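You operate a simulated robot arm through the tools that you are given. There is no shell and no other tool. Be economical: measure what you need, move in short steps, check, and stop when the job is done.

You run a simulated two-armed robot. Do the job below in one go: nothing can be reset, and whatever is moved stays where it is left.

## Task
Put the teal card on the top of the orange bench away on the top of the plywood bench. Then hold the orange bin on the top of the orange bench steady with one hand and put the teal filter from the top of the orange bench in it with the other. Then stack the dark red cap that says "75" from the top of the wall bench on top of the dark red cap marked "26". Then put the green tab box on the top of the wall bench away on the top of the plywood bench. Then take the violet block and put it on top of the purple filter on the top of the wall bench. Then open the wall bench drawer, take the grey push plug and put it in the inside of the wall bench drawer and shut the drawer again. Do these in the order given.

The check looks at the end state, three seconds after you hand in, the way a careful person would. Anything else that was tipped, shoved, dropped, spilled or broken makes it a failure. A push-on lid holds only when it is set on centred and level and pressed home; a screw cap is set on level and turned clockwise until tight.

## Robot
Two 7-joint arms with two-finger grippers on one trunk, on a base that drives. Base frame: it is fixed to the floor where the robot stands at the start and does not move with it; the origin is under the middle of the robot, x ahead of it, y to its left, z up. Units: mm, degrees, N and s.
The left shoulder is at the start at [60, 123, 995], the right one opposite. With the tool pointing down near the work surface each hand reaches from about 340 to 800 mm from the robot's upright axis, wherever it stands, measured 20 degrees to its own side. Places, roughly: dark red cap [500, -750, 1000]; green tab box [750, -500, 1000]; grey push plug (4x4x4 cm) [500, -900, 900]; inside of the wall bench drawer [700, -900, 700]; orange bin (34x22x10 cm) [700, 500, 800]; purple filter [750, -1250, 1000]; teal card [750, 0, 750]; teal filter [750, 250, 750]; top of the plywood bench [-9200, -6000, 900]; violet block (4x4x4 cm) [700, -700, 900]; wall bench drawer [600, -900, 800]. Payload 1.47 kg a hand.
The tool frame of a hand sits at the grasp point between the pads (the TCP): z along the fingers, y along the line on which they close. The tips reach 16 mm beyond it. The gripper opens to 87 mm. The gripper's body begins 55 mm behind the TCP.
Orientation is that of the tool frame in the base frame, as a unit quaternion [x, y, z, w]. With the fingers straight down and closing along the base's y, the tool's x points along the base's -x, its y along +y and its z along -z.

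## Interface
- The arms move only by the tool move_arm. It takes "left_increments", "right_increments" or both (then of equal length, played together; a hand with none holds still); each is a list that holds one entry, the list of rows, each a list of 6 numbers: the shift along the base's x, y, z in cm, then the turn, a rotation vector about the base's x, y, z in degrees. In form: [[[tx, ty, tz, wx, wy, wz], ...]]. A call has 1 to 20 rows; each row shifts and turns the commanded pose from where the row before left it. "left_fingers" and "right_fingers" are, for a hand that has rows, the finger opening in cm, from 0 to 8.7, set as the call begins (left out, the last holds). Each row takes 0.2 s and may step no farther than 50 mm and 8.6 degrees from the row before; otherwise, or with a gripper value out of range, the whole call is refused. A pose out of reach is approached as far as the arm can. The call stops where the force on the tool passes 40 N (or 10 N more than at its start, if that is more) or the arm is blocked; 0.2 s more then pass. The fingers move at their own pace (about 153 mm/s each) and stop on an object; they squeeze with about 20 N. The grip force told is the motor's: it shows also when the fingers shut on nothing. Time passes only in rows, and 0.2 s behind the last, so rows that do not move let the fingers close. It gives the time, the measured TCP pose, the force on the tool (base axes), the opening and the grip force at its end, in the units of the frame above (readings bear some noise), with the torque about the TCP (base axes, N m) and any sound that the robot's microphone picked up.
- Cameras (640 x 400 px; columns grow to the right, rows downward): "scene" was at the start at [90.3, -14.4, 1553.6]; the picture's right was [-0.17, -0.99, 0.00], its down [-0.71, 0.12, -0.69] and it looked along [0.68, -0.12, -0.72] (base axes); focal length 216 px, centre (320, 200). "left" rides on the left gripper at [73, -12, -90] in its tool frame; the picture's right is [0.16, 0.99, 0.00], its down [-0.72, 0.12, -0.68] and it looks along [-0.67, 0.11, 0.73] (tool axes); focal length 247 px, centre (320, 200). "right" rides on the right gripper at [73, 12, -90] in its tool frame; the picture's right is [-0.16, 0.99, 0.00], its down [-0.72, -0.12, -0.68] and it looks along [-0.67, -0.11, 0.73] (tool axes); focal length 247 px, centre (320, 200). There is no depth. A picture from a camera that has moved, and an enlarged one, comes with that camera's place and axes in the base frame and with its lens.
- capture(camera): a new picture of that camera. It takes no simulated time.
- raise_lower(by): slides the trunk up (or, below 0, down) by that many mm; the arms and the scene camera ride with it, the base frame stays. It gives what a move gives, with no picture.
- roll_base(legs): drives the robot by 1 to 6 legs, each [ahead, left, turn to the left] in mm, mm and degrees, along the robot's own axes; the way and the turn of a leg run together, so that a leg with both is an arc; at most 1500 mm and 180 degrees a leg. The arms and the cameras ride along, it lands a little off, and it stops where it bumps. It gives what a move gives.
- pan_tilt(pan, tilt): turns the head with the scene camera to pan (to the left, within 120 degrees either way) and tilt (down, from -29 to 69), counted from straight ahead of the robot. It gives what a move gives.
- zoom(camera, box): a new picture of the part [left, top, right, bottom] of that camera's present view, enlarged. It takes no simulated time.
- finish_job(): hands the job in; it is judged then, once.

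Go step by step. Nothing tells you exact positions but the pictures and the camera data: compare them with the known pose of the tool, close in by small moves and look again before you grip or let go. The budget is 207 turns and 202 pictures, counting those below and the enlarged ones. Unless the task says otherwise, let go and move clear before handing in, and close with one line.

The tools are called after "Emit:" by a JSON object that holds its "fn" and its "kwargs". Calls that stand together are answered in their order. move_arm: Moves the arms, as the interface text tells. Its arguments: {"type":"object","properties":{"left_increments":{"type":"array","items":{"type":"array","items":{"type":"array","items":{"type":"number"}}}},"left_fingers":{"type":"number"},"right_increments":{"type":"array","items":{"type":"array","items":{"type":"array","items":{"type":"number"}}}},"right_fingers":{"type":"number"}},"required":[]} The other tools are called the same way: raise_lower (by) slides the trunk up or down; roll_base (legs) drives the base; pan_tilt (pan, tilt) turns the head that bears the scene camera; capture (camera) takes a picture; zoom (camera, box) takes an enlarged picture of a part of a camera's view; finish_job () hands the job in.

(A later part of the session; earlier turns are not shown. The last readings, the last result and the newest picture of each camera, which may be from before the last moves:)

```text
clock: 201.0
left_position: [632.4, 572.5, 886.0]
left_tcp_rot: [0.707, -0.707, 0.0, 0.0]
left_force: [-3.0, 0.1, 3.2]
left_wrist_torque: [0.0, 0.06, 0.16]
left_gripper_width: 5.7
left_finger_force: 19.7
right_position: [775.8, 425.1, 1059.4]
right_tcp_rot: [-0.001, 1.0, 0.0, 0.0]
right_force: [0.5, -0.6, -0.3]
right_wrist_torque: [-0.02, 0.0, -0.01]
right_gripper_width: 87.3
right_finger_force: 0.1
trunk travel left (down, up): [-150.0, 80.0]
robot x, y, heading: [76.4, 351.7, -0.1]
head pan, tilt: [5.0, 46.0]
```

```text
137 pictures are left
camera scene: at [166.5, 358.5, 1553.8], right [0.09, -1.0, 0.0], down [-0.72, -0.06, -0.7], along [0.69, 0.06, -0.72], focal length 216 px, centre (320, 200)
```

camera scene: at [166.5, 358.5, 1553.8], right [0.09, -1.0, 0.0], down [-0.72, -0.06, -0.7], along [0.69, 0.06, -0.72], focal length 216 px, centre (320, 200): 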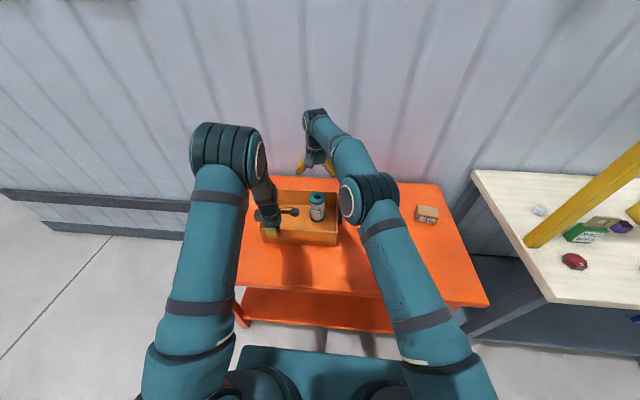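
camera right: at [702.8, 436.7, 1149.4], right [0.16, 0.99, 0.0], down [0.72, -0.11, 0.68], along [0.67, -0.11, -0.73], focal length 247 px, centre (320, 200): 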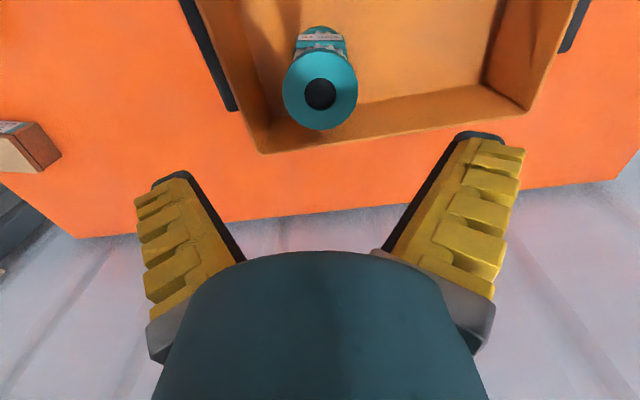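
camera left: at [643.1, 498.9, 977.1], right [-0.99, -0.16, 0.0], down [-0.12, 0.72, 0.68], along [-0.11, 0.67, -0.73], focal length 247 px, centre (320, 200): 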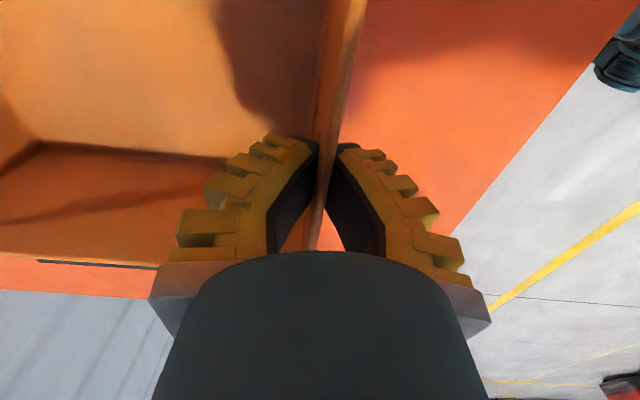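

The filter stands in the bin. I release the bin wall and withdraw both arms.

Emit:
{"fn": "move_arm", "kwargs": {"left_increments": [[[0, 0, 0, 0, 0, 0], [0, 0, 0, 0, 0, 0]]], "left_fingers": 5}}

Emit:
{"fn": "move_arm", "kwargs": {"left_increments": [[[0, 0, 2, 0, 0, 0], [0, 0, 4, 0, 0, 0], [0, 0, 4.5, 0, 0, 0], [0, 0, 4.5, 0, 0, 0], [0, 0, 2, 0, 0, 0], [-2.5, -1, 0, 0, 0, 0], [-2.5, -1, 0, 0, 0, 0], [-2.5, -1, 0, 0, 0, 0], [-2.5, -1, 0, 0, 0, 0], [-2.5, -1, 0, 0, 0, 0], [-2.5, -1, 0, 0, 0, 0], [-2.5, -1, 0, 0, 0, 0], [-2.5, -1, 0, 0, 0, 0]]], "right_increments": [[[-3.3, -3.4, 0.8, 0, 0, 0], [-3.3, -3.4, 0.8, 0, 0, 0], [-3.3, -3.4, 0.8, 0, 0, 0], [-3.3, -3.4, 0.8, 0, 0, 0], [-3.3, -3.4, 0.8, 0, 0, 0], [-3.3, -3.4, 0.8, 0, 0, 0], [-3.3, -3.4, 0.8, 0, 0, 0], [-3.3, -3.4, 0.8, 0, 0, 0], [-3.3, -3.4, 0.8, 0, 0, 0], [-3.3, -3.4, 0.8, 0, 0, 0], [-3.3, -3.4, 0.8, 0, 0, 0], [-3.3, -3.4, 0.8, 0, 0, 0], [-3.3, -3.4, 0.8, 0, 0, 0]]]}}

Emit:
{"fn": "roll_base", "kwargs": {"legs": [[-380, 0, 0]]}}

Emit:
{"fn": "pan_tilt", "kwargs": {"pan": -20, "tilt": 40}}

Emit:
{"fn": "capture", "kwargs": {"camera": "scene"}}

```text
clock: 201.6
left_position: [632.3, 570.8, 888.0]
left_tcp_rot: [0.708, -0.707, 0.0, 0.0]
left_force: [0.6, -0.6, 0.7]
left_wrist_torque: [0.01, -0.02, -0.01]
left_gripper_width: 55.4
left_finger_force: 4.1
right_position: [777.1, 425.4, 1060.0]
right_tcp_rot: [-0.001, 1.0, 0.0, 0.001]
right_force: [-0.2, -0.5, -0.4]
right_wrist_torque: [0.0, -0.01, 0.01]
right_gripper_width: 87.3
right_finger_force: 0.0
trunk travel left (down, up): [-150.0, 80.0]
robot x, y, heading: [77.9, 351.9, 0.0]
head pan, tilt: [5.0, 46.0]
```

```text
clock: 204.4
left_position: [431.0, 491.0, 1056.8]
left_tcp_rot: [0.707, -0.707, 0.001, -0.001]
left_force: [-0.3, -0.6, -0.1]
left_wrist_torque: [0.0, -0.02, -0.02]
left_gripper_width: 55.3
left_finger_force: 4.1
right_position: [345.2, -17.8, 1162.4]
right_tcp_rot: [-0.001, 1.0, 0.0, 0.002]
right_force: [0.1, -0.7, 0.9]
right_wrist_torque: [-0.02, -0.01, 0.02]
right_gripper_width: 86.8
right_finger_force: 0.0
trunk travel left (down, up): [-150.0, 80.0]
robot x, y, heading: [73.3, 351.5, 0.2]
head pan, tilt: [5.0, 46.0]
```

```text
clock: 206.8
left_position: [54.3, 490.9, 1056.6]
left_tcp_rot: [0.708, -0.707, 0.0, 0.0]
left_force: [-1.1, -0.2, 0.1]
left_wrist_torque: [-0.03, -0.03, 0.02]
left_gripper_width: 55.3
left_finger_force: 4.0
right_position: [-30.8, -18.3, 1161.9]
right_tcp_rot: [-0.001, 1.0, 0.0, 0.0]
right_force: [-0.8, -0.7, -0.4]
right_wrist_torque: [0.0, -0.02, 0.03]
right_gripper_width: 86.9
right_finger_force: 0.1
trunk travel left (down, up): [-150.0, 80.0]
robot x, y, heading: [-300.9, 352.1, 0.1]
head pan, tilt: [5.0, 46.0]
```

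```text
clock: 207.7
left_position: [55.1, 490.8, 1056.7]
left_tcp_rot: [0.708, -0.707, -0.001, -0.001]
left_force: [0.6, -0.3, 2.0]
left_wrist_torque: [0.0, -0.01, 0.0]
left_gripper_width: 55.4
left_finger_force: 3.8
right_position: [-30.9, -16.7, 1161.4]
right_tcp_rot: [-0.001, 1.0, 0.0, 0.001]
right_force: [0.3, -0.6, 0.6]
right_wrist_torque: [-0.01, -0.03, 0.0]
right_gripper_width: 87.0
right_finger_force: 0.0
trunk travel left (down, up): [-150.0, 80.0]
robot x, y, heading: [-299.9, 353.9, 0.2]
head pan, tilt: [-20.0, 40.0]
```

```text
136 pictures are left
camera scene: at [-211.0, 321.9, 1562.4], right [-0.34, -0.94, 0.0], down [-0.6, 0.22, -0.77], along [0.72, -0.26, -0.64], focal length 216 px, centre (320, 200)
```

scene: 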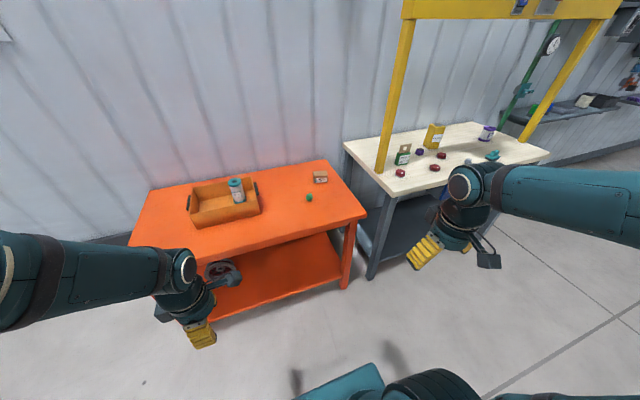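

Next the wall bench: I slide right along to y ≈ -800 and look.

Emit:
{"fn": "roll_base", "kwargs": {"legs": [[0, -1150, 0], [150, 0, 0]]}}

Emit:
{"fn": "pan_tilt", "kwargs": {"pan": 0, "tilt": 40}}

Emit:
{"fn": "capture", "kwargs": {"camera": "scene"}}

Emit:
{"fn": "zoom", "kwargs": {"camera": "scene", "box": [210, 90, 450, 240]}}

```text
clock: 219.1
left_position: [200.5, -676.7, 1057.2]
left_tcp_rot: [-0.704, 0.71, 0.0, 0.0]
left_force: [1.0, -1.4, -0.1]
left_wrist_torque: [-0.02, 0.04, 0.01]
left_gripper_width: 55.5
left_finger_force: 3.5
right_position: [109.6, -1183.2, 1163.2]
right_tcp_rot: [0.005, 1.0, 0.0, -0.001]
right_force: [1.0, 0.0, -0.3]
right_wrist_torque: [0.0, 0.04, 0.02]
right_gripper_width: 87.0
right_finger_force: 0.1
trunk travel left (down, up): [-150.0, 80.0]
robot x, y, heading: [-155.4, -809.0, -0.6]
head pan, tilt: [-20.0, 40.0]
```

```text
clock: 220.0
left_position: [199.5, -675.8, 1056.9]
left_tcp_rot: [-0.703, 0.711, 0.0, 0.0]
left_force: [0.3, 0.6, -0.1]
left_wrist_torque: [-0.02, 0.0, 0.02]
left_gripper_width: 55.2
left_finger_force: 4.2
right_position: [107.7, -1184.7, 1162.6]
right_tcp_rot: [0.005, 1.0, 0.0, 0.0]
right_force: [1.0, 0.1, -0.9]
right_wrist_torque: [0.03, 0.0, -0.02]
right_gripper_width: 87.1
right_finger_force: 0.0
trunk travel left (down, up): [-150.0, 80.0]
robot x, y, heading: [-157.7, -813.2, -0.7]
head pan, tilt: [0.0, 40.0]
```

```text
135 pictures are left
camera scene: at [-62.4, -812.8, 1562.4], right [-0.01, -1.0, 0.0], down [-0.64, 0.01, -0.77], along [0.77, -0.01, -0.64], focal length 216 px, centre (320, 200)
```

scene: 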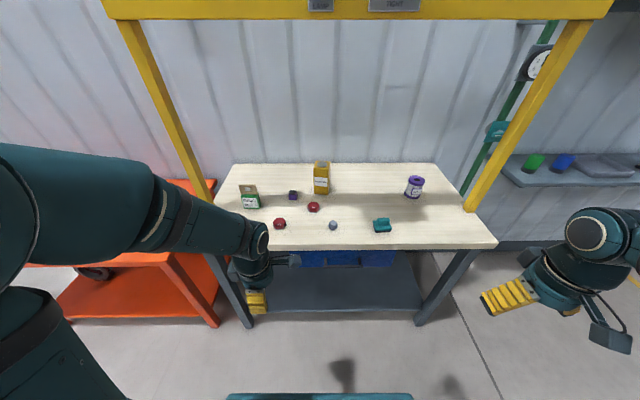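

```text
2.67 times, centred on (330, 165) of scene
camera zoom: at [-62.4, -812.8, 1562.4], right [-0.01, -1.0, 0.0], down [-0.64, 0.01, -0.77], along [0.77, -0.01, -0.64], focal length 576 px, centre (293, 293)
```

zoom: 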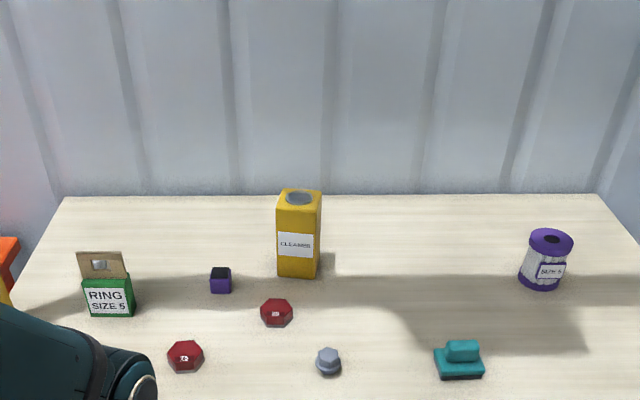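

Emit:
{"fn": "move_arm", "kwargs": {"left_increments": [[[-1.5, 4, 0, 0, 0, 0], [-1.5, 4, 0, 0, 0, 0], [-1.5, 4, 0, 0, 0, 0], [-1.5, 4, 0, 0, 0, 0], [-1.5, 4, 0, 0, 0, 0]]], "left_fingers": 8.7}}

Emit:
{"fn": "zoom", "kwargs": {"camera": "scene", "box": [210, 140, 370, 240]}}

Emit:
{"fn": "zoom", "kwargs": {"camera": "scene", "box": [260, 190, 340, 240]}}

```text
clock: 221.2
left_position: [124.5, -477.9, 1056.2]
left_tcp_rot: [-0.704, 0.711, 0.0, 0.0]
left_force: [0.3, -0.1, 0.0]
left_wrist_torque: [-0.03, -0.02, 0.05]
left_gripper_width: 87.0
left_finger_force: 0.1
right_position: [108.1, -1183.6, 1162.9]
right_tcp_rot: [0.005, 1.0, 0.0, 0.0]
right_force: [0.5, 0.6, 0.7]
right_wrist_torque: [-0.01, -0.05, 0.01]
right_gripper_width: 86.9
right_finger_force: 0.1
trunk travel left (down, up): [-150.0, 80.0]
robot x, y, heading: [-155.5, -813.6, -0.9]
head pan, tilt: [0.0, 40.0]
```

```text
4.00 times, centred on (290, 190) of scene
camera zoom: at [-63.1, -811.9, 1562.5], right [-0.01, -1.0, 0.0], down [-0.64, 0.01, -0.77], along [0.77, -0.01, -0.64], focal length 864 px, centre (440, 240)
```

zoom: 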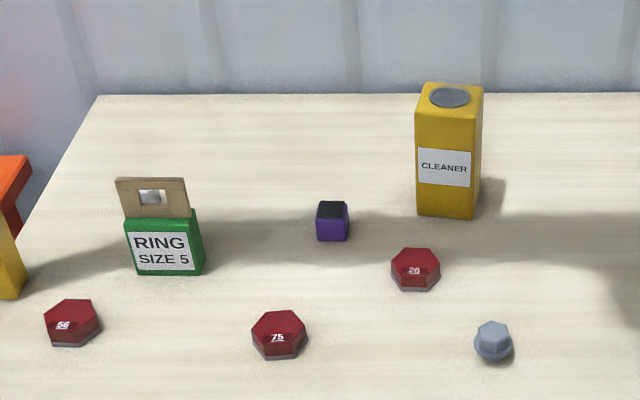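

```text
8.00 times, centred on (300, 215) of scene
camera zoom: at [-63.1, -811.9, 1562.5], right [-0.01, -1.0, 0.0], down [-0.64, 0.01, -0.77], along [0.77, -0.01, -0.64], focal length 1728 px, centre (480, 80)
```

zoom: 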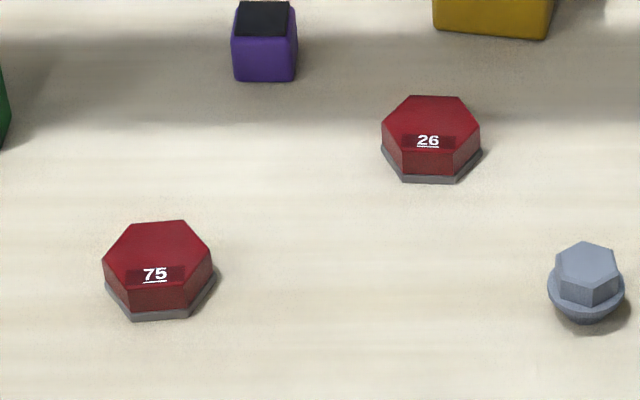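

Labels read: "75" at about (568, -653), "26" at about (664, -793). I drive up and bring the left hand over "75".

Emit:
{"fn": "roll_base", "kwargs": {"legs": [[150, 0, 0.8]]}}

Emit:
{"fn": "move_arm", "kwargs": {"left_increments": [[[4, -1.2, 0, 0, 0, -8.5], [4, -1.2, 0, 0, 0, -8.5], [4, -1.2, 0, 0, 0, -8.5], [4, -1.2, 0, 0, 0, -8.5], [4, -1.2, 0, 0, 0, -8.5], [2, -2, 0, 0, 0, -8.5], [0, -2, 0, 0, 0, -8.5], [0, -2, 0, 0, 0, -8.5], [0, -2, 0, 0, 0, -8.5], [0, -2, 0, 0, 0, -8.5], [0, 0, 0, 0, 0, -4.5]]]}}

Emit:
{"fn": "capture", "kwargs": {"camera": "left"}}

Emit:
{"fn": "capture", "kwargs": {"camera": "scene"}}

```text
clock: 222.5
left_position: [269.2, -475.8, 1057.1]
left_tcp_rot: [0.708, -0.706, 0.0, 0.001]
left_force: [-0.4, 0.3, 0.1]
left_wrist_torque: [0.03, 0.0, 0.02]
left_gripper_width: 86.8
left_finger_force: 0.0
right_position: [261.9, -1179.4, 1161.6]
right_tcp_rot: [-0.001, 1.0, 0.0, 0.0]
right_force: [0.5, -0.3, 0.3]
right_wrist_torque: [-0.01, 0.03, 0.02]
right_gripper_width: 87.0
right_finger_force: 0.1
trunk travel left (down, up): [-150.0, 80.0]
robot x, y, heading: [-7.9, -810.3, 0.2]
head pan, tilt: [0.0, 40.0]
```

```text
clock: 224.9
left_position: [487.4, -634.1, 1057.5]
left_tcp_rot: [-0.004, 1.0, 0.0, 0.0]
left_force: [0.3, 0.6, 0.3]
left_wrist_torque: [0.0, -0.02, 0.01]
left_gripper_width: 86.9
left_finger_force: 0.0
right_position: [260.4, -1180.4, 1161.9]
right_tcp_rot: [-0.001, 1.0, 0.0, 0.001]
right_force: [-0.9, 0.0, 0.2]
right_wrist_torque: [-0.03, -0.05, 0.02]
right_gripper_width: 86.8
right_finger_force: 0.1
trunk travel left (down, up): [-150.0, 80.0]
robot x, y, heading: [-11.8, -809.5, 0.2]
head pan, tilt: [0.0, 40.0]
```

```text
131 pictures are left
camera left: at [414.4, -647.2, 1146.3], right [-0.17, 0.99, 0.0], down [0.72, 0.12, 0.68], along [0.67, 0.11, -0.73], focal length 247 px, centre (320, 200)
```

left: 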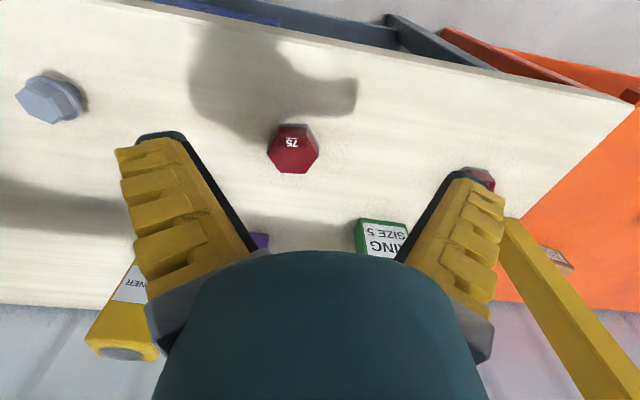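

```text
130 pictures are left
camera scene: at [85.2, -811.6, 1562.4], right [0.0, -1.0, 0.0], down [-0.64, 0.0, -0.77], along [0.77, 0.0, -0.64], focal length 216 px, centre (320, 200)
```

scene: 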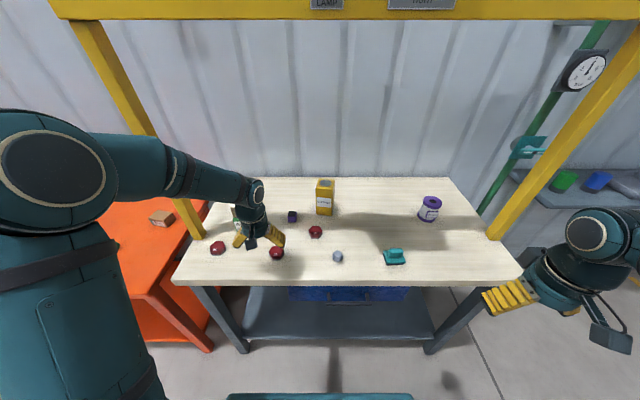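

Its flats face ±x and ±60°, so I turn the hand +33° to close on flats, and come above the cap.

Emit:
{"fn": "move_arm", "kwargs": {"left_increments": [[[1.8, -0.5, 0, 0, 0, 8.3], [1.8, -0.5, -2, 0, 0, 8.3], [1.8, -0.5, -3, 0, 0, 8.3], [1.7, -0.4, -3, 0, 0, 8.1]]]}}

Emit:
{"fn": "capture", "kwargs": {"camera": "left"}}

Emit:
{"fn": "zoom", "kwargs": {"camera": "scene", "box": [200, 190, 360, 290]}}

```text
clock: 225.9
left_position: [560.5, -653.6, 976.1]
left_tcp_rot: [-0.291, 0.957, 0.001, 0.0]
left_force: [0.8, 0.1, 0.4]
left_wrist_torque: [0.01, 0.01, 0.0]
left_gripper_width: 87.0
left_finger_force: 0.1
right_position: [261.6, -1181.0, 1161.5]
right_tcp_rot: [0.0, 1.0, 0.001, 0.0]
right_force: [-0.4, 0.0, -0.1]
right_wrist_torque: [0.01, 0.0, -0.03]
right_gripper_width: 87.1
right_finger_force: 0.0
trunk travel left (down, up): [-150.0, 80.0]
robot x, y, heading: [-10.9, -813.8, 0.2]
head pan, tilt: [0.0, 40.0]
```

```text
129 pictures are left
camera left: at [504.9, -704.2, 1065.8], right [-0.68, 0.73, 0.0], down [0.54, 0.5, 0.68], along [0.5, 0.46, -0.73], focal length 247 px, centre (320, 200)
```

left: 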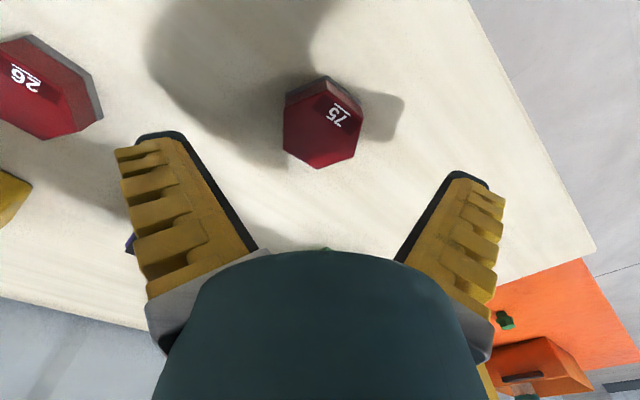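

```text
4.00 times, centred on (280, 240) of scene
camera zoom: at [86.3, -812.2, 1562.3], right [0.0, -1.0, 0.0], down [-0.64, 0.0, -0.77], along [0.77, 0.0, -0.64], focal length 864 px, centre (480, 40)
```

zoom: 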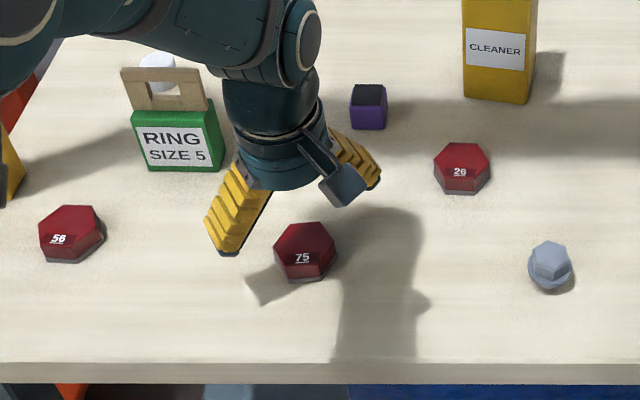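

The hand is centred over "75". I narrow the fingers to 62 mm and lower further.

Emit:
{"fn": "move_arm", "kwargs": {"left_increments": [[[-0.2, 0, 0, 0, 0, 0], [0, 0, -1, 0, 0, 0], [0, 0, -1, 0, 0, 0], [0, 0, -1, 0, 0, 0]]], "left_fingers": 6.8}}

Emit:
{"fn": "capture", "kwargs": {"camera": "left"}}

Emit:
{"fn": "zoom", "kwargs": {"camera": "scene", "box": [240, 220, 320, 270]}}

```text
clock: 226.9
left_position: [557.3, -651.9, 947.0]
left_tcp_rot: [-0.29, 0.957, 0.0, 0.0]
left_force: [-0.5, 0.2, 0.3]
left_wrist_torque: [0.02, 0.01, 0.01]
left_gripper_width: 71.6
left_finger_force: 2.8
right_position: [262.2, -1180.5, 1163.0]
right_tcp_rot: [-0.001, 1.0, 0.0, -0.001]
right_force: [0.1, -0.6, -0.3]
right_wrist_torque: [-0.03, 0.04, 0.02]
right_gripper_width: 86.9
right_finger_force: 0.1
trunk travel left (down, up): [-150.0, 80.0]
robot x, y, heading: [-13.7, -812.0, 0.5]
head pan, tilt: [0.0, 40.0]
```

```text
127 pictures are left
camera left: at [502.4, -703.0, 1036.0], right [-0.68, 0.73, 0.0], down [0.54, 0.5, 0.68], along [0.5, 0.46, -0.73], focal length 247 px, centre (320, 200)
```

left: 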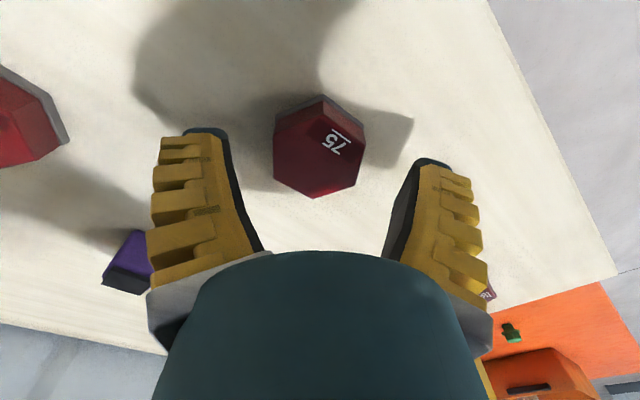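

```text
8.00 times, centred on (280, 245) of scene
camera zoom: at [85.6, -812.0, 1562.4], right [0.0, -1.0, 0.0], down [-0.64, 0.0, -0.77], along [0.77, 0.0, -0.64], focal length 1728 px, centre (640, -160)
```

zoom: 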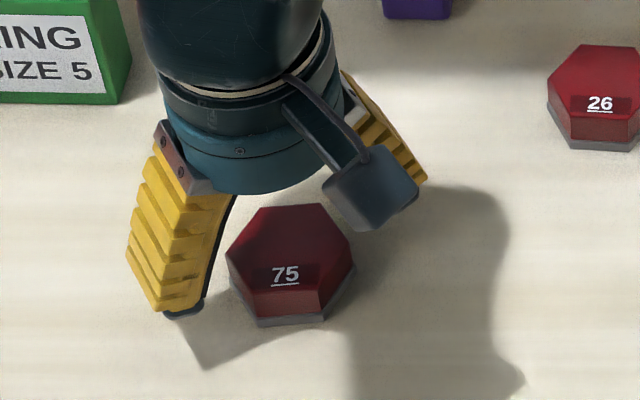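

Emit:
{"fn": "move_arm", "kwargs": {"left_increments": [[[0, -0.1, -0.5, 0, 0, 0], [0, 0, -0.4, 0, 0, 0], [0, 0, 0, 0, 0, 0]]]}}

Emit:
{"fn": "move_arm", "kwargs": {"left_increments": [[[0, 0, 0, 0, 0, 0], [0, 0, 0, 0, 0, 0], [0, 0, 0, 0, 0, 0]]], "left_fingers": 4.2}}

Emit:
{"fn": "capture", "kwargs": {"camera": "left"}}

Emit:
{"fn": "zoom", "kwargs": {"camera": "scene", "box": [240, 220, 320, 270]}}

```text
clock: 227.7
left_position: [556.4, -653.4, 937.7]
left_tcp_rot: [-0.29, 0.957, 0.0, 0.0]
left_force: [0.0, 0.7, -0.4]
left_wrist_torque: [-0.02, -0.01, 0.01]
left_gripper_width: 71.7
left_finger_force: 2.3
right_position: [261.0, -1180.4, 1161.9]
right_tcp_rot: [-0.001, 1.0, 0.001, 0.001]
right_force: [0.6, 0.1, 0.5]
right_wrist_torque: [0.02, -0.01, 0.03]
right_gripper_width: 87.1
right_finger_force: 0.1
trunk travel left (down, up): [-150.0, 80.0]
robot x, y, heading: [-8.8, -810.4, 0.3]
head pan, tilt: [0.0, 40.0]
```

```text
clock: 228.5
left_position: [557.3, -653.8, 938.2]
left_tcp_rot: [-0.29, 0.957, 0.0, -0.001]
left_force: [-0.7, -0.4, 0.4]
left_wrist_torque: [0.01, -0.02, -0.02]
left_gripper_width: 47.7
left_finger_force: 4.2
right_position: [261.2, -1180.3, 1161.9]
right_tcp_rot: [-0.001, 1.0, 0.0, 0.0]
right_force: [0.1, -1.0, 0.4]
right_wrist_torque: [-0.02, 0.02, -0.02]
right_gripper_width: 87.0
right_finger_force: 0.0
trunk travel left (down, up): [-150.0, 80.0]
robot x, y, heading: [-13.2, -811.9, 0.1]
head pan, tilt: [0.0, 40.0]
```

```text
125 pictures are left
camera left: at [502.1, -704.3, 1027.2], right [-0.68, 0.73, 0.0], down [0.54, 0.5, 0.68], along [0.5, 0.46, -0.73], focal length 247 px, centre (320, 200)
```

left: 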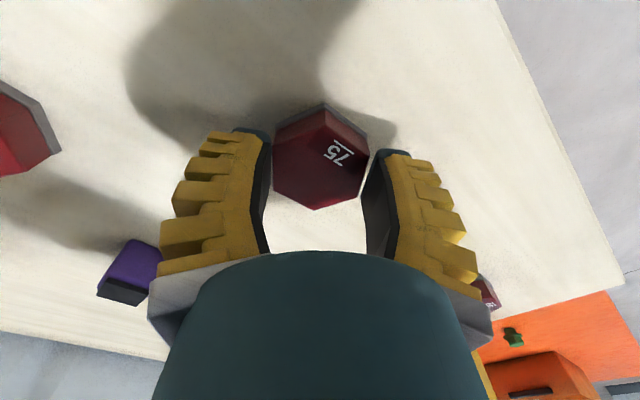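

```text
8.00 times, centred on (280, 245) of scene
camera zoom: at [85.4, -812.0, 1562.4], right [0.0, -1.0, 0.0], down [-0.64, 0.0, -0.77], along [0.77, 0.0, -0.64], focal length 1728 px, centre (640, -160)
```

zoom: 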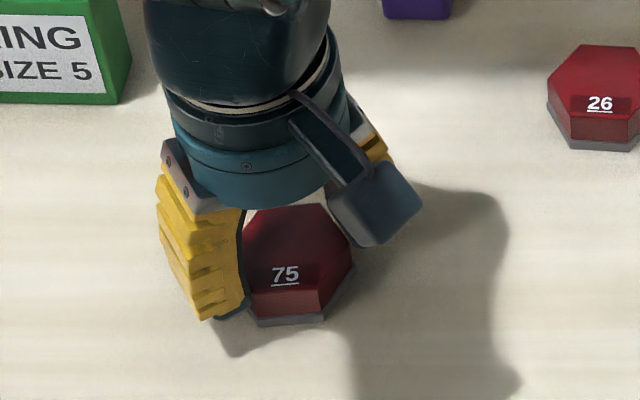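

Emit:
{"fn": "move_arm", "kwargs": {"left_increments": [[[0, 0, 0, 0, 0, 0], [0, 0, 0, 0, 0, 0], [0, 0, 0, 0, 0, 0]]], "left_fingers": 2.5}}

Emit:
{"fn": "capture", "kwargs": {"camera": "left"}}

```text
clock: 229.3
left_position: [556.3, -655.1, 938.2]
left_tcp_rot: [-0.289, 0.957, -0.001, 0.002]
left_force: [0.3, -1.9, 17.9]
left_wrist_torque: [-0.07, 0.1, -0.01]
left_gripper_width: 22.7
left_finger_force: 0.0
right_position: [259.8, -1180.1, 1162.8]
right_tcp_rot: [0.0, 1.0, 0.0, 0.0]
right_force: [0.0, 0.5, -0.5]
right_wrist_torque: [0.03, 0.03, -0.04]
right_gripper_width: 87.0
right_finger_force: 0.0
trunk travel left (down, up): [-150.0, 80.0]
robot x, y, heading: [-7.8, -810.2, 0.1]
head pan, tilt: [0.0, 40.0]
```

```text
123 pictures are left
camera left: at [501.2, -704.9, 1028.1], right [-0.68, 0.73, 0.0], down [0.54, 0.5, 0.68], along [0.5, 0.46, -0.73], focal length 247 px, centre (320, 200)
```

left: 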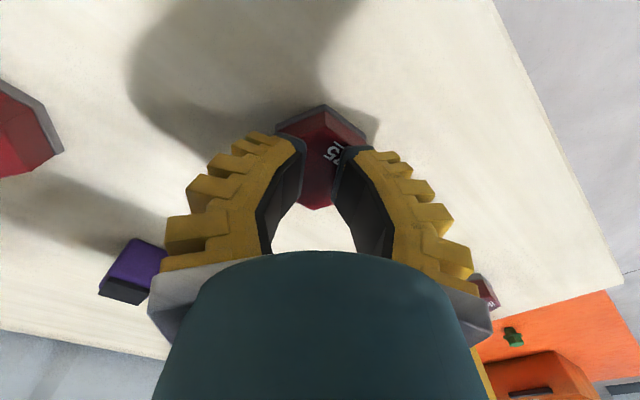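

The tips slid over the top, so I was too high. I reopen and lower until I feel the bench.

Emit:
{"fn": "move_arm", "kwargs": {"left_increments": [[[0, 0, 0, 0, 0, 0], [0, 0, 0, 0, 0, 0], [0, 0, 0, 0, 0, 0], [0, 0, -0.4, 0, 0, 0], [0, 0, -0.4, 0, 0, 0], [0, 0, -0.3, 0, 0, 0], [0, 0, -0.2, 0, 0, 0], [0, 0, 0, 0, 0, 0]]], "left_fingers": 6.2}}

Emit:
{"fn": "capture", "kwargs": {"camera": "left"}}

Emit:
{"fn": "zoom", "kwargs": {"camera": "scene", "box": [240, 220, 320, 270]}}

```text
clock: 231.1
left_position: [556.0, -654.8, 924.4]
left_tcp_rot: [-0.288, 0.957, 0.0, 0.0]
left_force: [-0.2, 0.0, 0.0]
left_wrist_torque: [0.04, 0.01, 0.02]
left_gripper_width: 66.3
left_finger_force: 3.1
right_position: [261.8, -1179.6, 1162.1]
right_tcp_rot: [-0.001, 1.0, 0.0, 0.0]
right_force: [0.0, 0.0, 0.0]
right_wrist_torque: [0.03, -0.01, 0.01]
right_gripper_width: 86.8
right_finger_force: 0.2
trunk travel left (down, up): [-150.0, 80.0]
robot x, y, heading: [-8.6, -812.7, 0.1]
head pan, tilt: [0.0, 40.0]
```

```text
122 pictures are left
camera left: at [502.1, -704.9, 1014.5], right [-0.68, 0.73, 0.0], down [0.54, 0.5, 0.68], along [0.5, 0.46, -0.73], focal length 247 px, centre (320, 200)
```

left: 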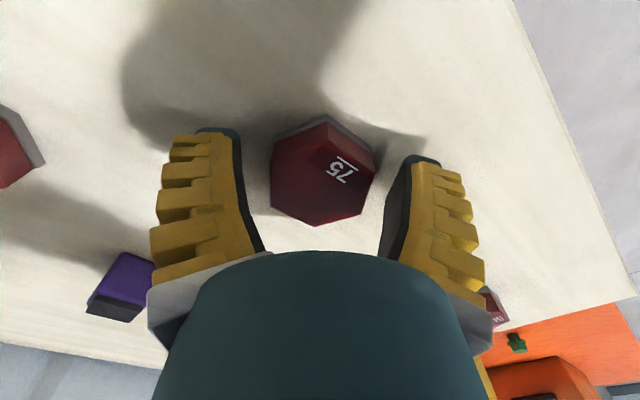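

```text
8.00 times, centred on (280, 245) of scene
camera zoom: at [85.3, -812.0, 1562.4], right [0.0, -1.0, 0.0], down [-0.64, 0.0, -0.77], along [0.77, 0.0, -0.64], focal length 1728 px, centre (640, -160)
```

zoom: 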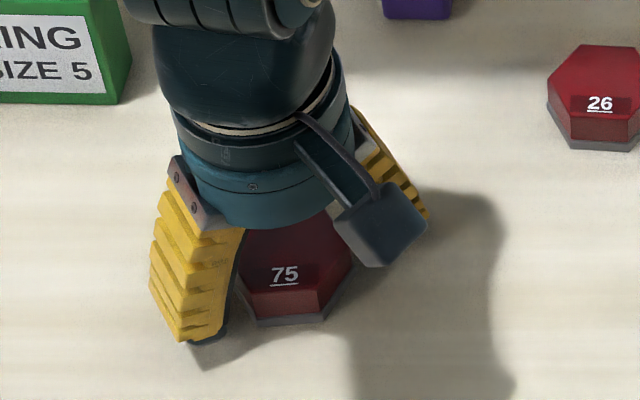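

Emit:
{"fn": "move_arm", "kwargs": {"left_increments": [[[0, 0, -0.3, 0, 0, 0], [0, 0, -0.3, 0, 0, 0], [0, 0, -0.2, 0, 0, 0], [0, 0, 0, 0, 0, 0]]]}}

Emit:
{"fn": "zoom", "kwargs": {"camera": "left", "box": [160, 80, 480, 280]}}

```text
clock: 232.1
left_position: [557.6, -654.7, 917.6]
left_tcp_rot: [-0.29, 0.957, 0.0, -0.001]
left_force: [0.2, 0.3, -0.3]
left_wrist_torque: [0.02, 0.01, 0.01]
left_gripper_width: 66.7
left_finger_force: 3.1
right_position: [261.0, -1180.1, 1161.4]
right_tcp_rot: [-0.001, 1.0, 0.0, -0.001]
right_force: [0.1, -0.2, -0.2]
right_wrist_torque: [-0.03, 0.02, 0.01]
right_gripper_width: 86.9
right_finger_force: 0.0
trunk travel left (down, up): [-150.0, 80.0]
robot x, y, heading: [-9.3, -808.6, 0.0]
head pan, tilt: [0.0, 40.0]
```

```text
2.00 times, centred on (320, 180) of left
camera zoom: at [502.1, -704.9, 1006.6], right [-0.68, 0.73, 0.0], down [0.54, 0.5, 0.68], along [0.5, 0.46, -0.73], focal length 494 px, centre (320, 240)
```

zoom: 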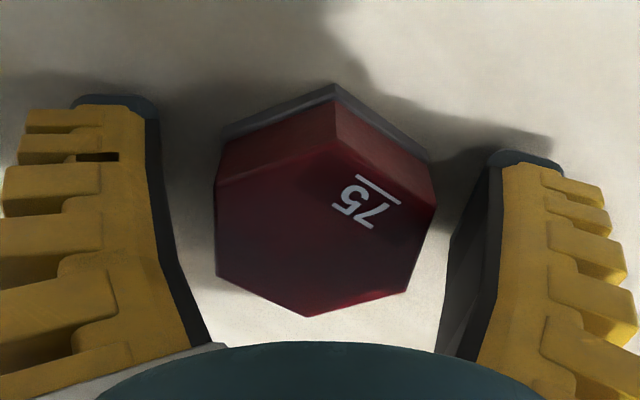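

Emit:
{"fn": "move_arm", "kwargs": {"left_increments": [[[0.4, 0.3, -0.2, 0, 0, 0], [0, 0, -0.2, 0, 0, 0], [0, 0, -0.2, 0, 0, 0], [0, 0, 0, 0, 0, 0]]]}}

```text
clock: 233.1
left_position: [561.0, -651.1, 912.3]
left_tcp_rot: [-0.289, 0.957, -0.001, 0.002]
left_force: [0.8, -1.8, 17.7]
left_wrist_torque: [0.26, 0.19, -0.12]
left_gripper_width: 67.3
left_finger_force: 12.5
right_position: [260.6, -1179.9, 1163.0]
right_tcp_rot: [0.0, 1.0, 0.0, 0.002]
right_force: [0.2, 0.7, 1.0]
right_wrist_torque: [0.03, 0.0, -0.01]
right_gripper_width: 87.0
right_finger_force: 0.0
trunk travel left (down, up): [-150.0, 80.0]
robot x, y, heading: [-10.6, -811.5, 0.5]
head pan, tilt: [0.0, 40.0]
```

Contact with the bench felt. I raise 9 mm to allow for the tips' drop, then close.

Emit:
{"fn": "move_arm", "kwargs": {"left_increments": [[[0, 0, 0.9, 0, 0, 0], [0, 0, 0, 0, 0, 0]]]}}

Emit:
{"fn": "move_arm", "kwargs": {"left_increments": [[[0, 0, 0, 0, 0, 0], [0, 0, 0, 0, 0, 0], [0, 0, 0, 0, 0, 0]]], "left_fingers": 3.5}}

Emit:
{"fn": "capture", "kwargs": {"camera": "left"}}

```text
clock: 233.7
left_position: [561.1, -651.7, 919.8]
left_tcp_rot: [-0.289, 0.957, 0.0, 0.0]
left_force: [0.1, 0.5, -0.2]
left_wrist_torque: [0.01, 0.02, 0.03]
left_gripper_width: 66.4
left_finger_force: 3.6
right_position: [261.9, -1181.4, 1163.5]
right_tcp_rot: [0.0, 1.0, -0.001, 0.001]
right_force: [0.7, 1.0, -0.7]
right_wrist_torque: [0.01, -0.01, 0.01]
right_gripper_width: 87.1
right_finger_force: 0.1
trunk travel left (down, up): [-150.0, 80.0]
robot x, y, heading: [-12.0, -813.7, -0.0]
head pan, tilt: [0.0, 40.0]
```

```text
clock: 234.5
left_position: [560.8, -651.2, 919.3]
left_tcp_rot: [-0.29, 0.957, 0.0, 0.0]
left_force: [0.3, 0.6, -0.6]
left_wrist_torque: [0.0, -0.01, 0.01]
left_gripper_width: 46.8
left_finger_force: 19.0
right_position: [260.8, -1180.5, 1160.9]
right_tcp_rot: [-0.001, 1.0, 0.001, 0.0]
right_force: [0.0, -0.2, 0.3]
right_wrist_torque: [-0.01, 0.01, 0.01]
right_gripper_width: 87.1
right_finger_force: 0.0
trunk travel left (down, up): [-150.0, 80.0]
robot x, y, heading: [-8.1, -814.9, 0.1]
head pan, tilt: [0.0, 40.0]
```

```text
119 pictures are left
camera left: at [505.8, -701.9, 1009.2], right [-0.68, 0.73, 0.0], down [0.54, 0.5, 0.68], along [0.5, 0.46, -0.73], focal length 247 px, centre (320, 200)
```

left: 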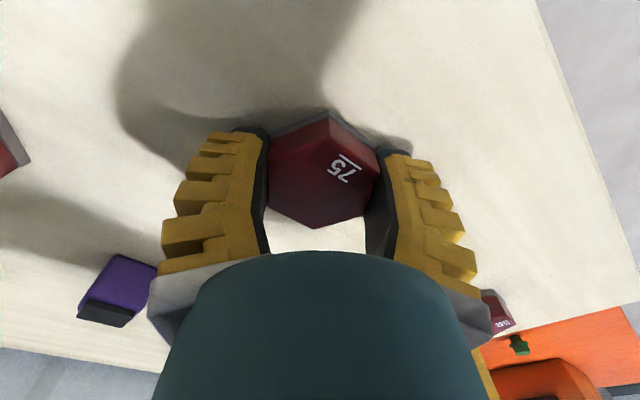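

Gripped. I lift and check.

Emit:
{"fn": "move_arm", "kwargs": {"left_increments": [[[0, 0, 1, 0, 0, 0], [0, 0, 3, 0, 0, 0], [0, 0, 3, 0, 0, 0], [0, 0, 0, 0, 0, 0]]], "left_fingers": 2.5}}

Emit:
{"fn": "capture", "kwargs": {"camera": "left"}}

Emit:
{"fn": "zoom", "kwargs": {"camera": "scene", "box": [240, 200, 340, 262]}}

```text
clock: 235.5
left_position: [562.0, -652.2, 989.8]
left_tcp_rot: [-0.29, 0.957, 0.0, 0.0]
left_force: [0.3, -1.9, -2.7]
left_wrist_torque: [0.01, 0.03, 0.02]
left_gripper_width: 47.0
left_finger_force: 19.6
right_position: [261.4, -1179.2, 1160.4]
right_tcp_rot: [-0.001, 1.0, 0.0, 0.0]
right_force: [0.7, -0.2, 0.2]
right_wrist_torque: [-0.03, -0.02, -0.02]
right_gripper_width: 86.6
right_finger_force: 0.0
trunk travel left (down, up): [-150.0, 80.0]
robot x, y, heading: [-7.2, -810.9, 0.2]
head pan, tilt: [0.0, 40.0]
```

```text
118 pictures are left
camera left: at [506.5, -702.7, 1079.9], right [-0.68, 0.73, 0.0], down [0.54, 0.5, 0.68], along [0.5, 0.46, -0.73], focal length 247 px, centre (320, 200)
```

left: 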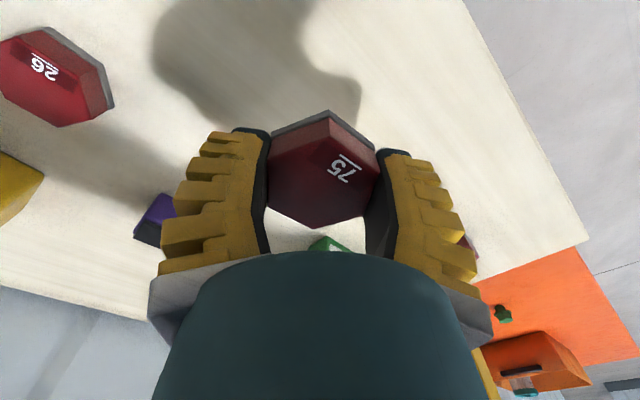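

```text
6.40 times, centred on (290, 231) of scene
camera zoom: at [86.0, -811.9, 1562.4], right [0.0, -1.0, 0.0], down [-0.64, 0.0, -0.77], along [0.77, 0.0, -0.64], focal length 1382 px, centre (512, 2)
```

zoom: 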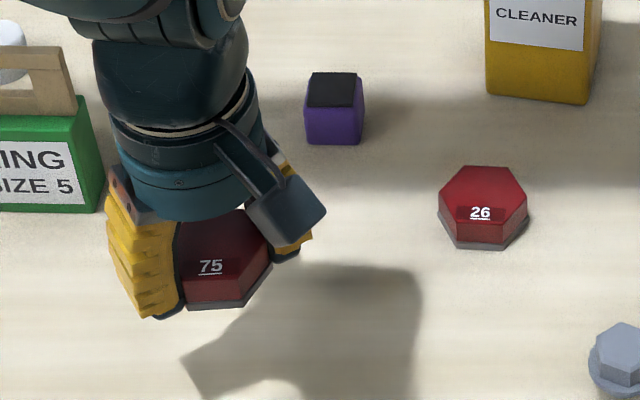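

Held level. I carry it toward "26" at about (664, -796), staying high, then check.

Emit:
{"fn": "move_arm", "kwargs": {"left_increments": [[[2.5, -3.6, 0.5, 0, 0, -3], [2.5, -3.6, 0, 0, 0, 0], [2.5, -3.6, 0, 0, 0, 0], [2.5, -3.6, 0, 0, 0, 0], [0, 0, 0, 0, 0, 0]]]}}

Emit:
{"fn": "move_arm", "kwargs": {"right_increments": [[[4, 2.5, -1, 0, 0, 0], [4, 2.5, -1, 0, 0, 0], [4, 2.5, -1, 0, 0, 0], [4, 2.5, -1, 0, 0, 0], [4, 2.5, -1, 0, 0, 0]]]}}

Emit:
{"fn": "capture", "kwargs": {"camera": "left"}}

Emit:
{"fn": "zoom", "kwargs": {"camera": "scene", "box": [260, 180, 380, 255]}}

Emit:
{"fn": "capture", "kwargs": {"camera": "right"}}

```text
clock: 236.7
left_position: [661.0, -794.7, 995.2]
left_tcp_rot: [-0.264, 0.964, 0.0, -0.001]
left_force: [-0.3, -0.1, -2.4]
left_wrist_torque: [-0.01, -0.03, -0.02]
left_gripper_width: 46.6
left_finger_force: 20.1
right_position: [261.5, -1179.5, 1161.9]
right_tcp_rot: [-0.001, 1.0, -0.001, -0.001]
right_force: [0.2, 0.5, 0.1]
right_wrist_torque: [0.01, -0.01, 0.02]
right_gripper_width: 87.0
right_finger_force: 0.1
trunk travel left (down, up): [-150.0, 80.0]
robot x, y, heading: [-14.0, -810.3, 0.2]
head pan, tilt: [0.0, 40.0]
```

```text
clock: 237.9
left_position: [661.4, -794.2, 994.5]
left_tcp_rot: [-0.265, 0.964, 0.001, 0.0]
left_force: [0.5, -0.7, -3.6]
left_wrist_torque: [0.02, 0.05, -0.01]
left_gripper_width: 46.6
left_finger_force: 19.9
right_position: [464.1, -1052.9, 1111.7]
right_tcp_rot: [-0.001, 1.0, 0.0, -0.001]
right_force: [0.4, 0.2, -0.1]
right_wrist_torque: [-0.01, 0.02, 0.01]
right_gripper_width: 86.9
right_finger_force: 0.1
trunk travel left (down, up): [-150.0, 80.0]
robot x, y, heading: [-10.6, -811.4, 0.2]
head pan, tilt: [0.0, 40.0]
```

```text
116 pictures are left
camera left: at [605.0, -842.2, 1084.3], right [-0.64, 0.77, 0.0], down [0.56, 0.47, 0.68], along [0.52, 0.44, -0.73], focal length 247 px, centre (320, 200)
```

left: 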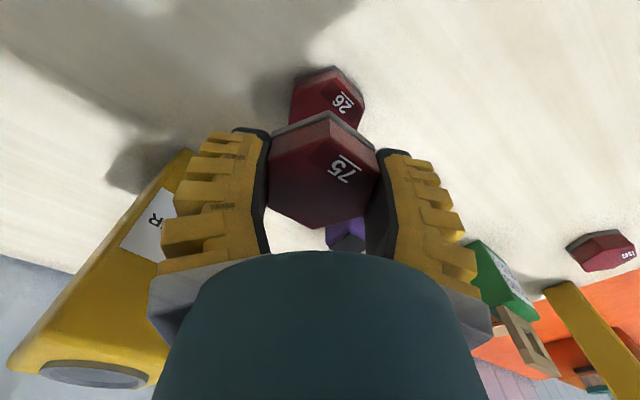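

```text
5.33 times, centred on (320, 218) of scene
camera zoom: at [87.5, -811.4, 1562.2], right [0.0, -1.0, 0.0], down [-0.64, 0.0, -0.76], along [0.76, 0.0, -0.64], focal length 1152 px, centre (320, 107)
```

zoom: 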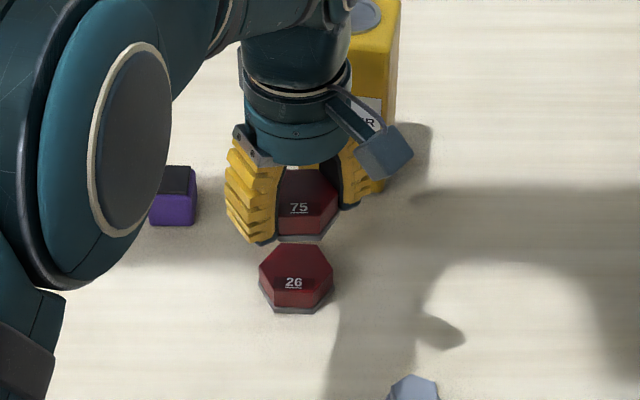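

```text
114 pictures are left
camera right: at [390.3, -1043.4, 1201.3], right [0.16, 0.99, 0.0], down [0.72, -0.11, 0.68], along [0.67, -0.11, -0.73], focal length 247 px, centre (320, 200)
```

right: 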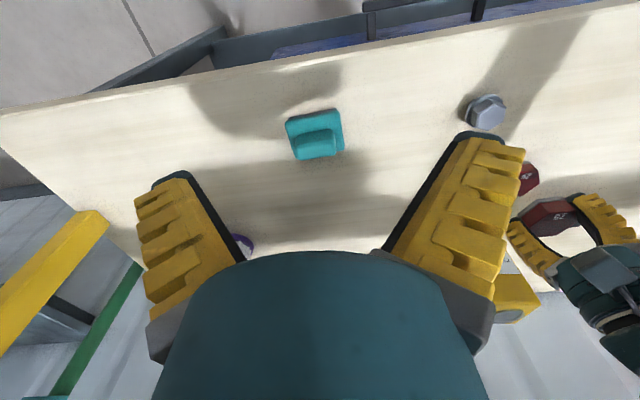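

Nearly aligned; by both views I need about +5 mm in y. I correct and lower to just above "26".

Emit:
{"fn": "move_arm", "kwargs": {"left_increments": [[[0, 0.5, -1, 0, 0, 0], [0, 0, -1.5, 0, 0, 0], [0, 0, -1, 0, 0, 0], [0, 0, 0, 0, 0, 0]]]}}

Emit:
{"fn": "zoom", "kwargs": {"camera": "left", "box": [220, 60, 420, 250]}}

Emit:
{"fn": "zoom", "kwargs": {"camera": "scene", "box": [280, 205, 360, 255]}}

```text
clock: 238.9
left_position: [661.1, -790.1, 959.8]
left_tcp_rot: [-0.265, 0.964, -0.001, -0.001]
left_force: [-1.0, -0.3, -2.7]
left_wrist_torque: [-0.03, 0.01, -0.01]
left_gripper_width: 46.7
left_finger_force: 19.6
right_position: [462.3, -1055.3, 1112.0]
right_tcp_rot: [-0.001, 1.0, 0.0, 0.0]
right_force: [0.4, -0.1, 0.1]
right_wrist_torque: [-0.01, -0.01, 0.01]
right_gripper_width: 87.0
right_finger_force: 0.1
trunk travel left (down, up): [-150.0, 80.0]
robot x, y, heading: [-10.4, -809.8, 0.1]
head pan, tilt: [0.0, 40.0]
```

```text
2.11 times, centred on (320, 155) of left
camera zoom: at [603.5, -837.6, 1049.6], right [-0.64, 0.77, 0.0], down [0.56, 0.47, 0.68], along [0.52, 0.44, -0.73], focal length 520 px, centre (320, 295)
```

zoom: 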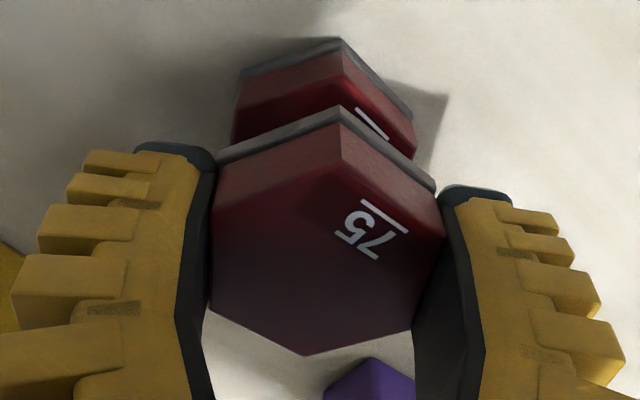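

```text
8.00 times, centred on (320, 230) of scene
camera zoom: at [85.4, -812.1, 1562.4], right [0.0, -1.0, 0.0], down [-0.64, 0.0, -0.77], along [0.77, 0.0, -0.64], focal length 1728 px, centre (320, -40)
```

zoom: 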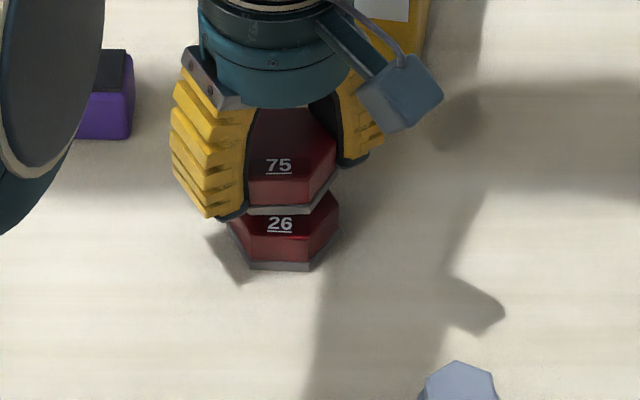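

Aligned within about 3 mm; shift x by -3 mm and lower to contact.

Emit:
{"fn": "move_arm", "kwargs": {"left_increments": [[[-0.25, 0, -0.5, 0, 0, 0], [0, 0, -0.5, 0, 0, 0], [0, 0, -0.2, 0, 0, 0], [0, 0, -0.2, 0, 0, 0], [0, 0, 0, 0, 0, 0]]]}}

Emit:
{"fn": "zoom", "kwargs": {"camera": "left", "box": [220, 60, 420, 250]}}

Emit:
{"fn": "zoom", "kwargs": {"camera": "scene", "box": [280, 205, 360, 255]}}

```text
clock: 240.1
left_position: [657.9, -790.1, 946.1]
left_tcp_rot: [-0.265, 0.964, 0.0, 0.0]
left_force: [0.3, 0.3, -1.3]
left_wrist_torque: [0.03, 0.0, -0.02]
left_gripper_width: 46.7
left_finger_force: 19.5
right_position: [462.4, -1055.0, 1112.1]
right_tcp_rot: [-0.001, 1.0, 0.0, 0.001]
right_force: [-0.1, 0.6, -0.2]
right_wrist_torque: [0.0, -0.01, 0.01]
right_gripper_width: 87.1
right_finger_force: 0.0
trunk travel left (down, up): [-150.0, 80.0]
robot x, y, heading: [-9.5, -811.6, 0.2]
head pan, tilt: [0.0, 40.0]
```

```text
2.11 times, centred on (320, 155) of left
camera zoom: at [601.3, -837.8, 1035.6], right [-0.64, 0.77, 0.0], down [0.56, 0.47, 0.68], along [0.52, 0.44, -0.73], focal length 520 px, centre (320, 295)
```

zoom: 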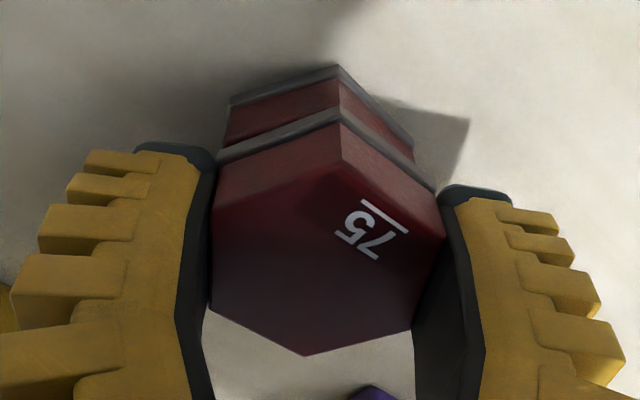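

```text
8.00 times, centred on (320, 230) of scene
camera zoom: at [85.6, -812.0, 1562.4], right [0.0, -1.0, 0.0], down [-0.64, 0.0, -0.77], along [0.77, 0.0, -0.64], focal length 1728 px, centre (320, -40)
```

zoom: 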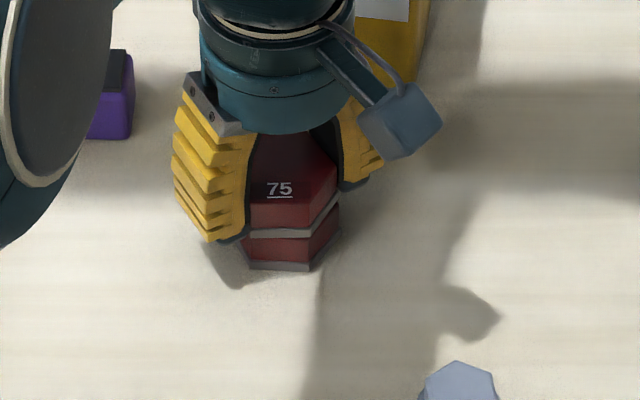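

Emit:
{"fn": "move_arm", "kwargs": {"left_increments": [[[0, 0, -0.15, 0, 0, 0], [0, 0, -0.15, 0, 0, 0], [0, 0, -0.15, 0, 0, 0], [0, 0, 0, 0, 0, 0]]]}}

```text
clock: 241.1
left_position: [658.6, -790.3, 943.0]
left_tcp_rot: [-0.265, 0.964, -0.001, 0.001]
left_force: [-0.8, 0.8, 11.8]
left_wrist_torque: [-0.03, 0.1, 0.06]
left_gripper_width: 47.4
left_finger_force: 19.9
right_position: [460.3, -1054.5, 1113.3]
right_tcp_rot: [-0.001, 1.0, 0.001, 0.0]
right_force: [0.0, -0.6, 0.0]
right_wrist_torque: [0.0, 0.06, 0.04]
right_gripper_width: 87.0
right_finger_force: 0.1
trunk travel left (down, up): [-150.0, 80.0]
robot x, y, heading: [-11.8, -812.9, 0.1]
head pan, tilt: [0.0, 40.0]
```

Seated. I open a little, then rise.

Emit:
{"fn": "move_arm", "kwargs": {"left_increments": [[[0, 0, 0, 0, 0, 0], [0, 0, 0, 0, 0, 0], [0, 0, 0, 0, 0, 0], [0, 0, 1, 0, 0, 0], [0, 0, 3, 0, 0, 0], [0, 0, 4, 0, 0, 0], [0, 0, 4, 0, 0, 0], [-4, 2, 0, 0, 0, 0], [-4, 2, 0, 0, 0, 0]]], "left_fingers": 6.2}}

Emit:
{"fn": "zoom", "kwargs": {"camera": "scene", "box": [260, 185, 380, 260]}}

Emit:
{"fn": "capture", "kwargs": {"camera": "left"}}

```text
clock: 243.1
left_position: [578.1, -750.9, 1062.5]
left_tcp_rot: [-0.264, 0.965, -0.001, 0.0]
left_force: [0.2, 0.1, -0.2]
left_wrist_torque: [0.0, 0.02, 0.07]
left_gripper_width: 66.1
left_finger_force: 3.1
right_position: [461.0, -1055.5, 1112.8]
right_tcp_rot: [-0.001, 1.0, 0.0, -0.001]
right_force: [-0.1, 0.4, -0.4]
right_wrist_torque: [-0.01, -0.02, -0.03]
right_gripper_width: 87.1
right_finger_force: 0.2
trunk travel left (down, up): [-150.0, 80.0]
robot x, y, heading: [-12.3, -809.7, 0.0]
head pan, tilt: [0.0, 40.0]
```

```text
5.33 times, centred on (320, 222) of scene
camera zoom: at [84.5, -811.7, 1562.5], right [0.0, -1.0, 0.0], down [-0.64, 0.0, -0.77], along [0.77, 0.0, -0.64], focal length 1152 px, centre (320, 80)
```

zoom: 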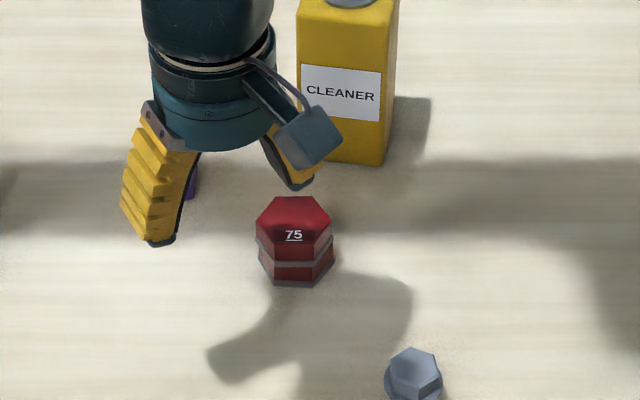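

```text
108 pictures are left
camera left: at [521.4, -798.2, 1152.2], right [-0.64, 0.77, 0.0], down [0.56, 0.47, 0.68], along [0.52, 0.43, -0.73], focal length 247 px, centre (320, 200)
```

left: 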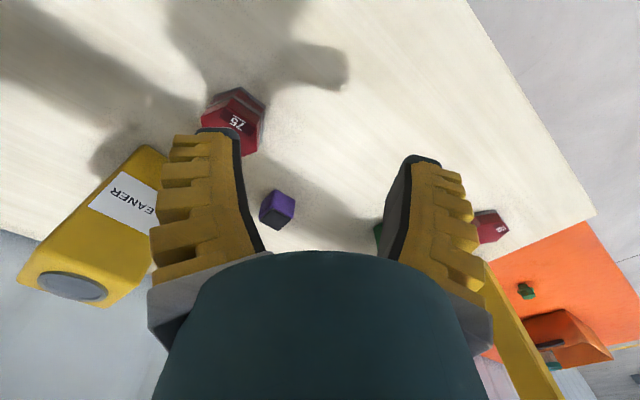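

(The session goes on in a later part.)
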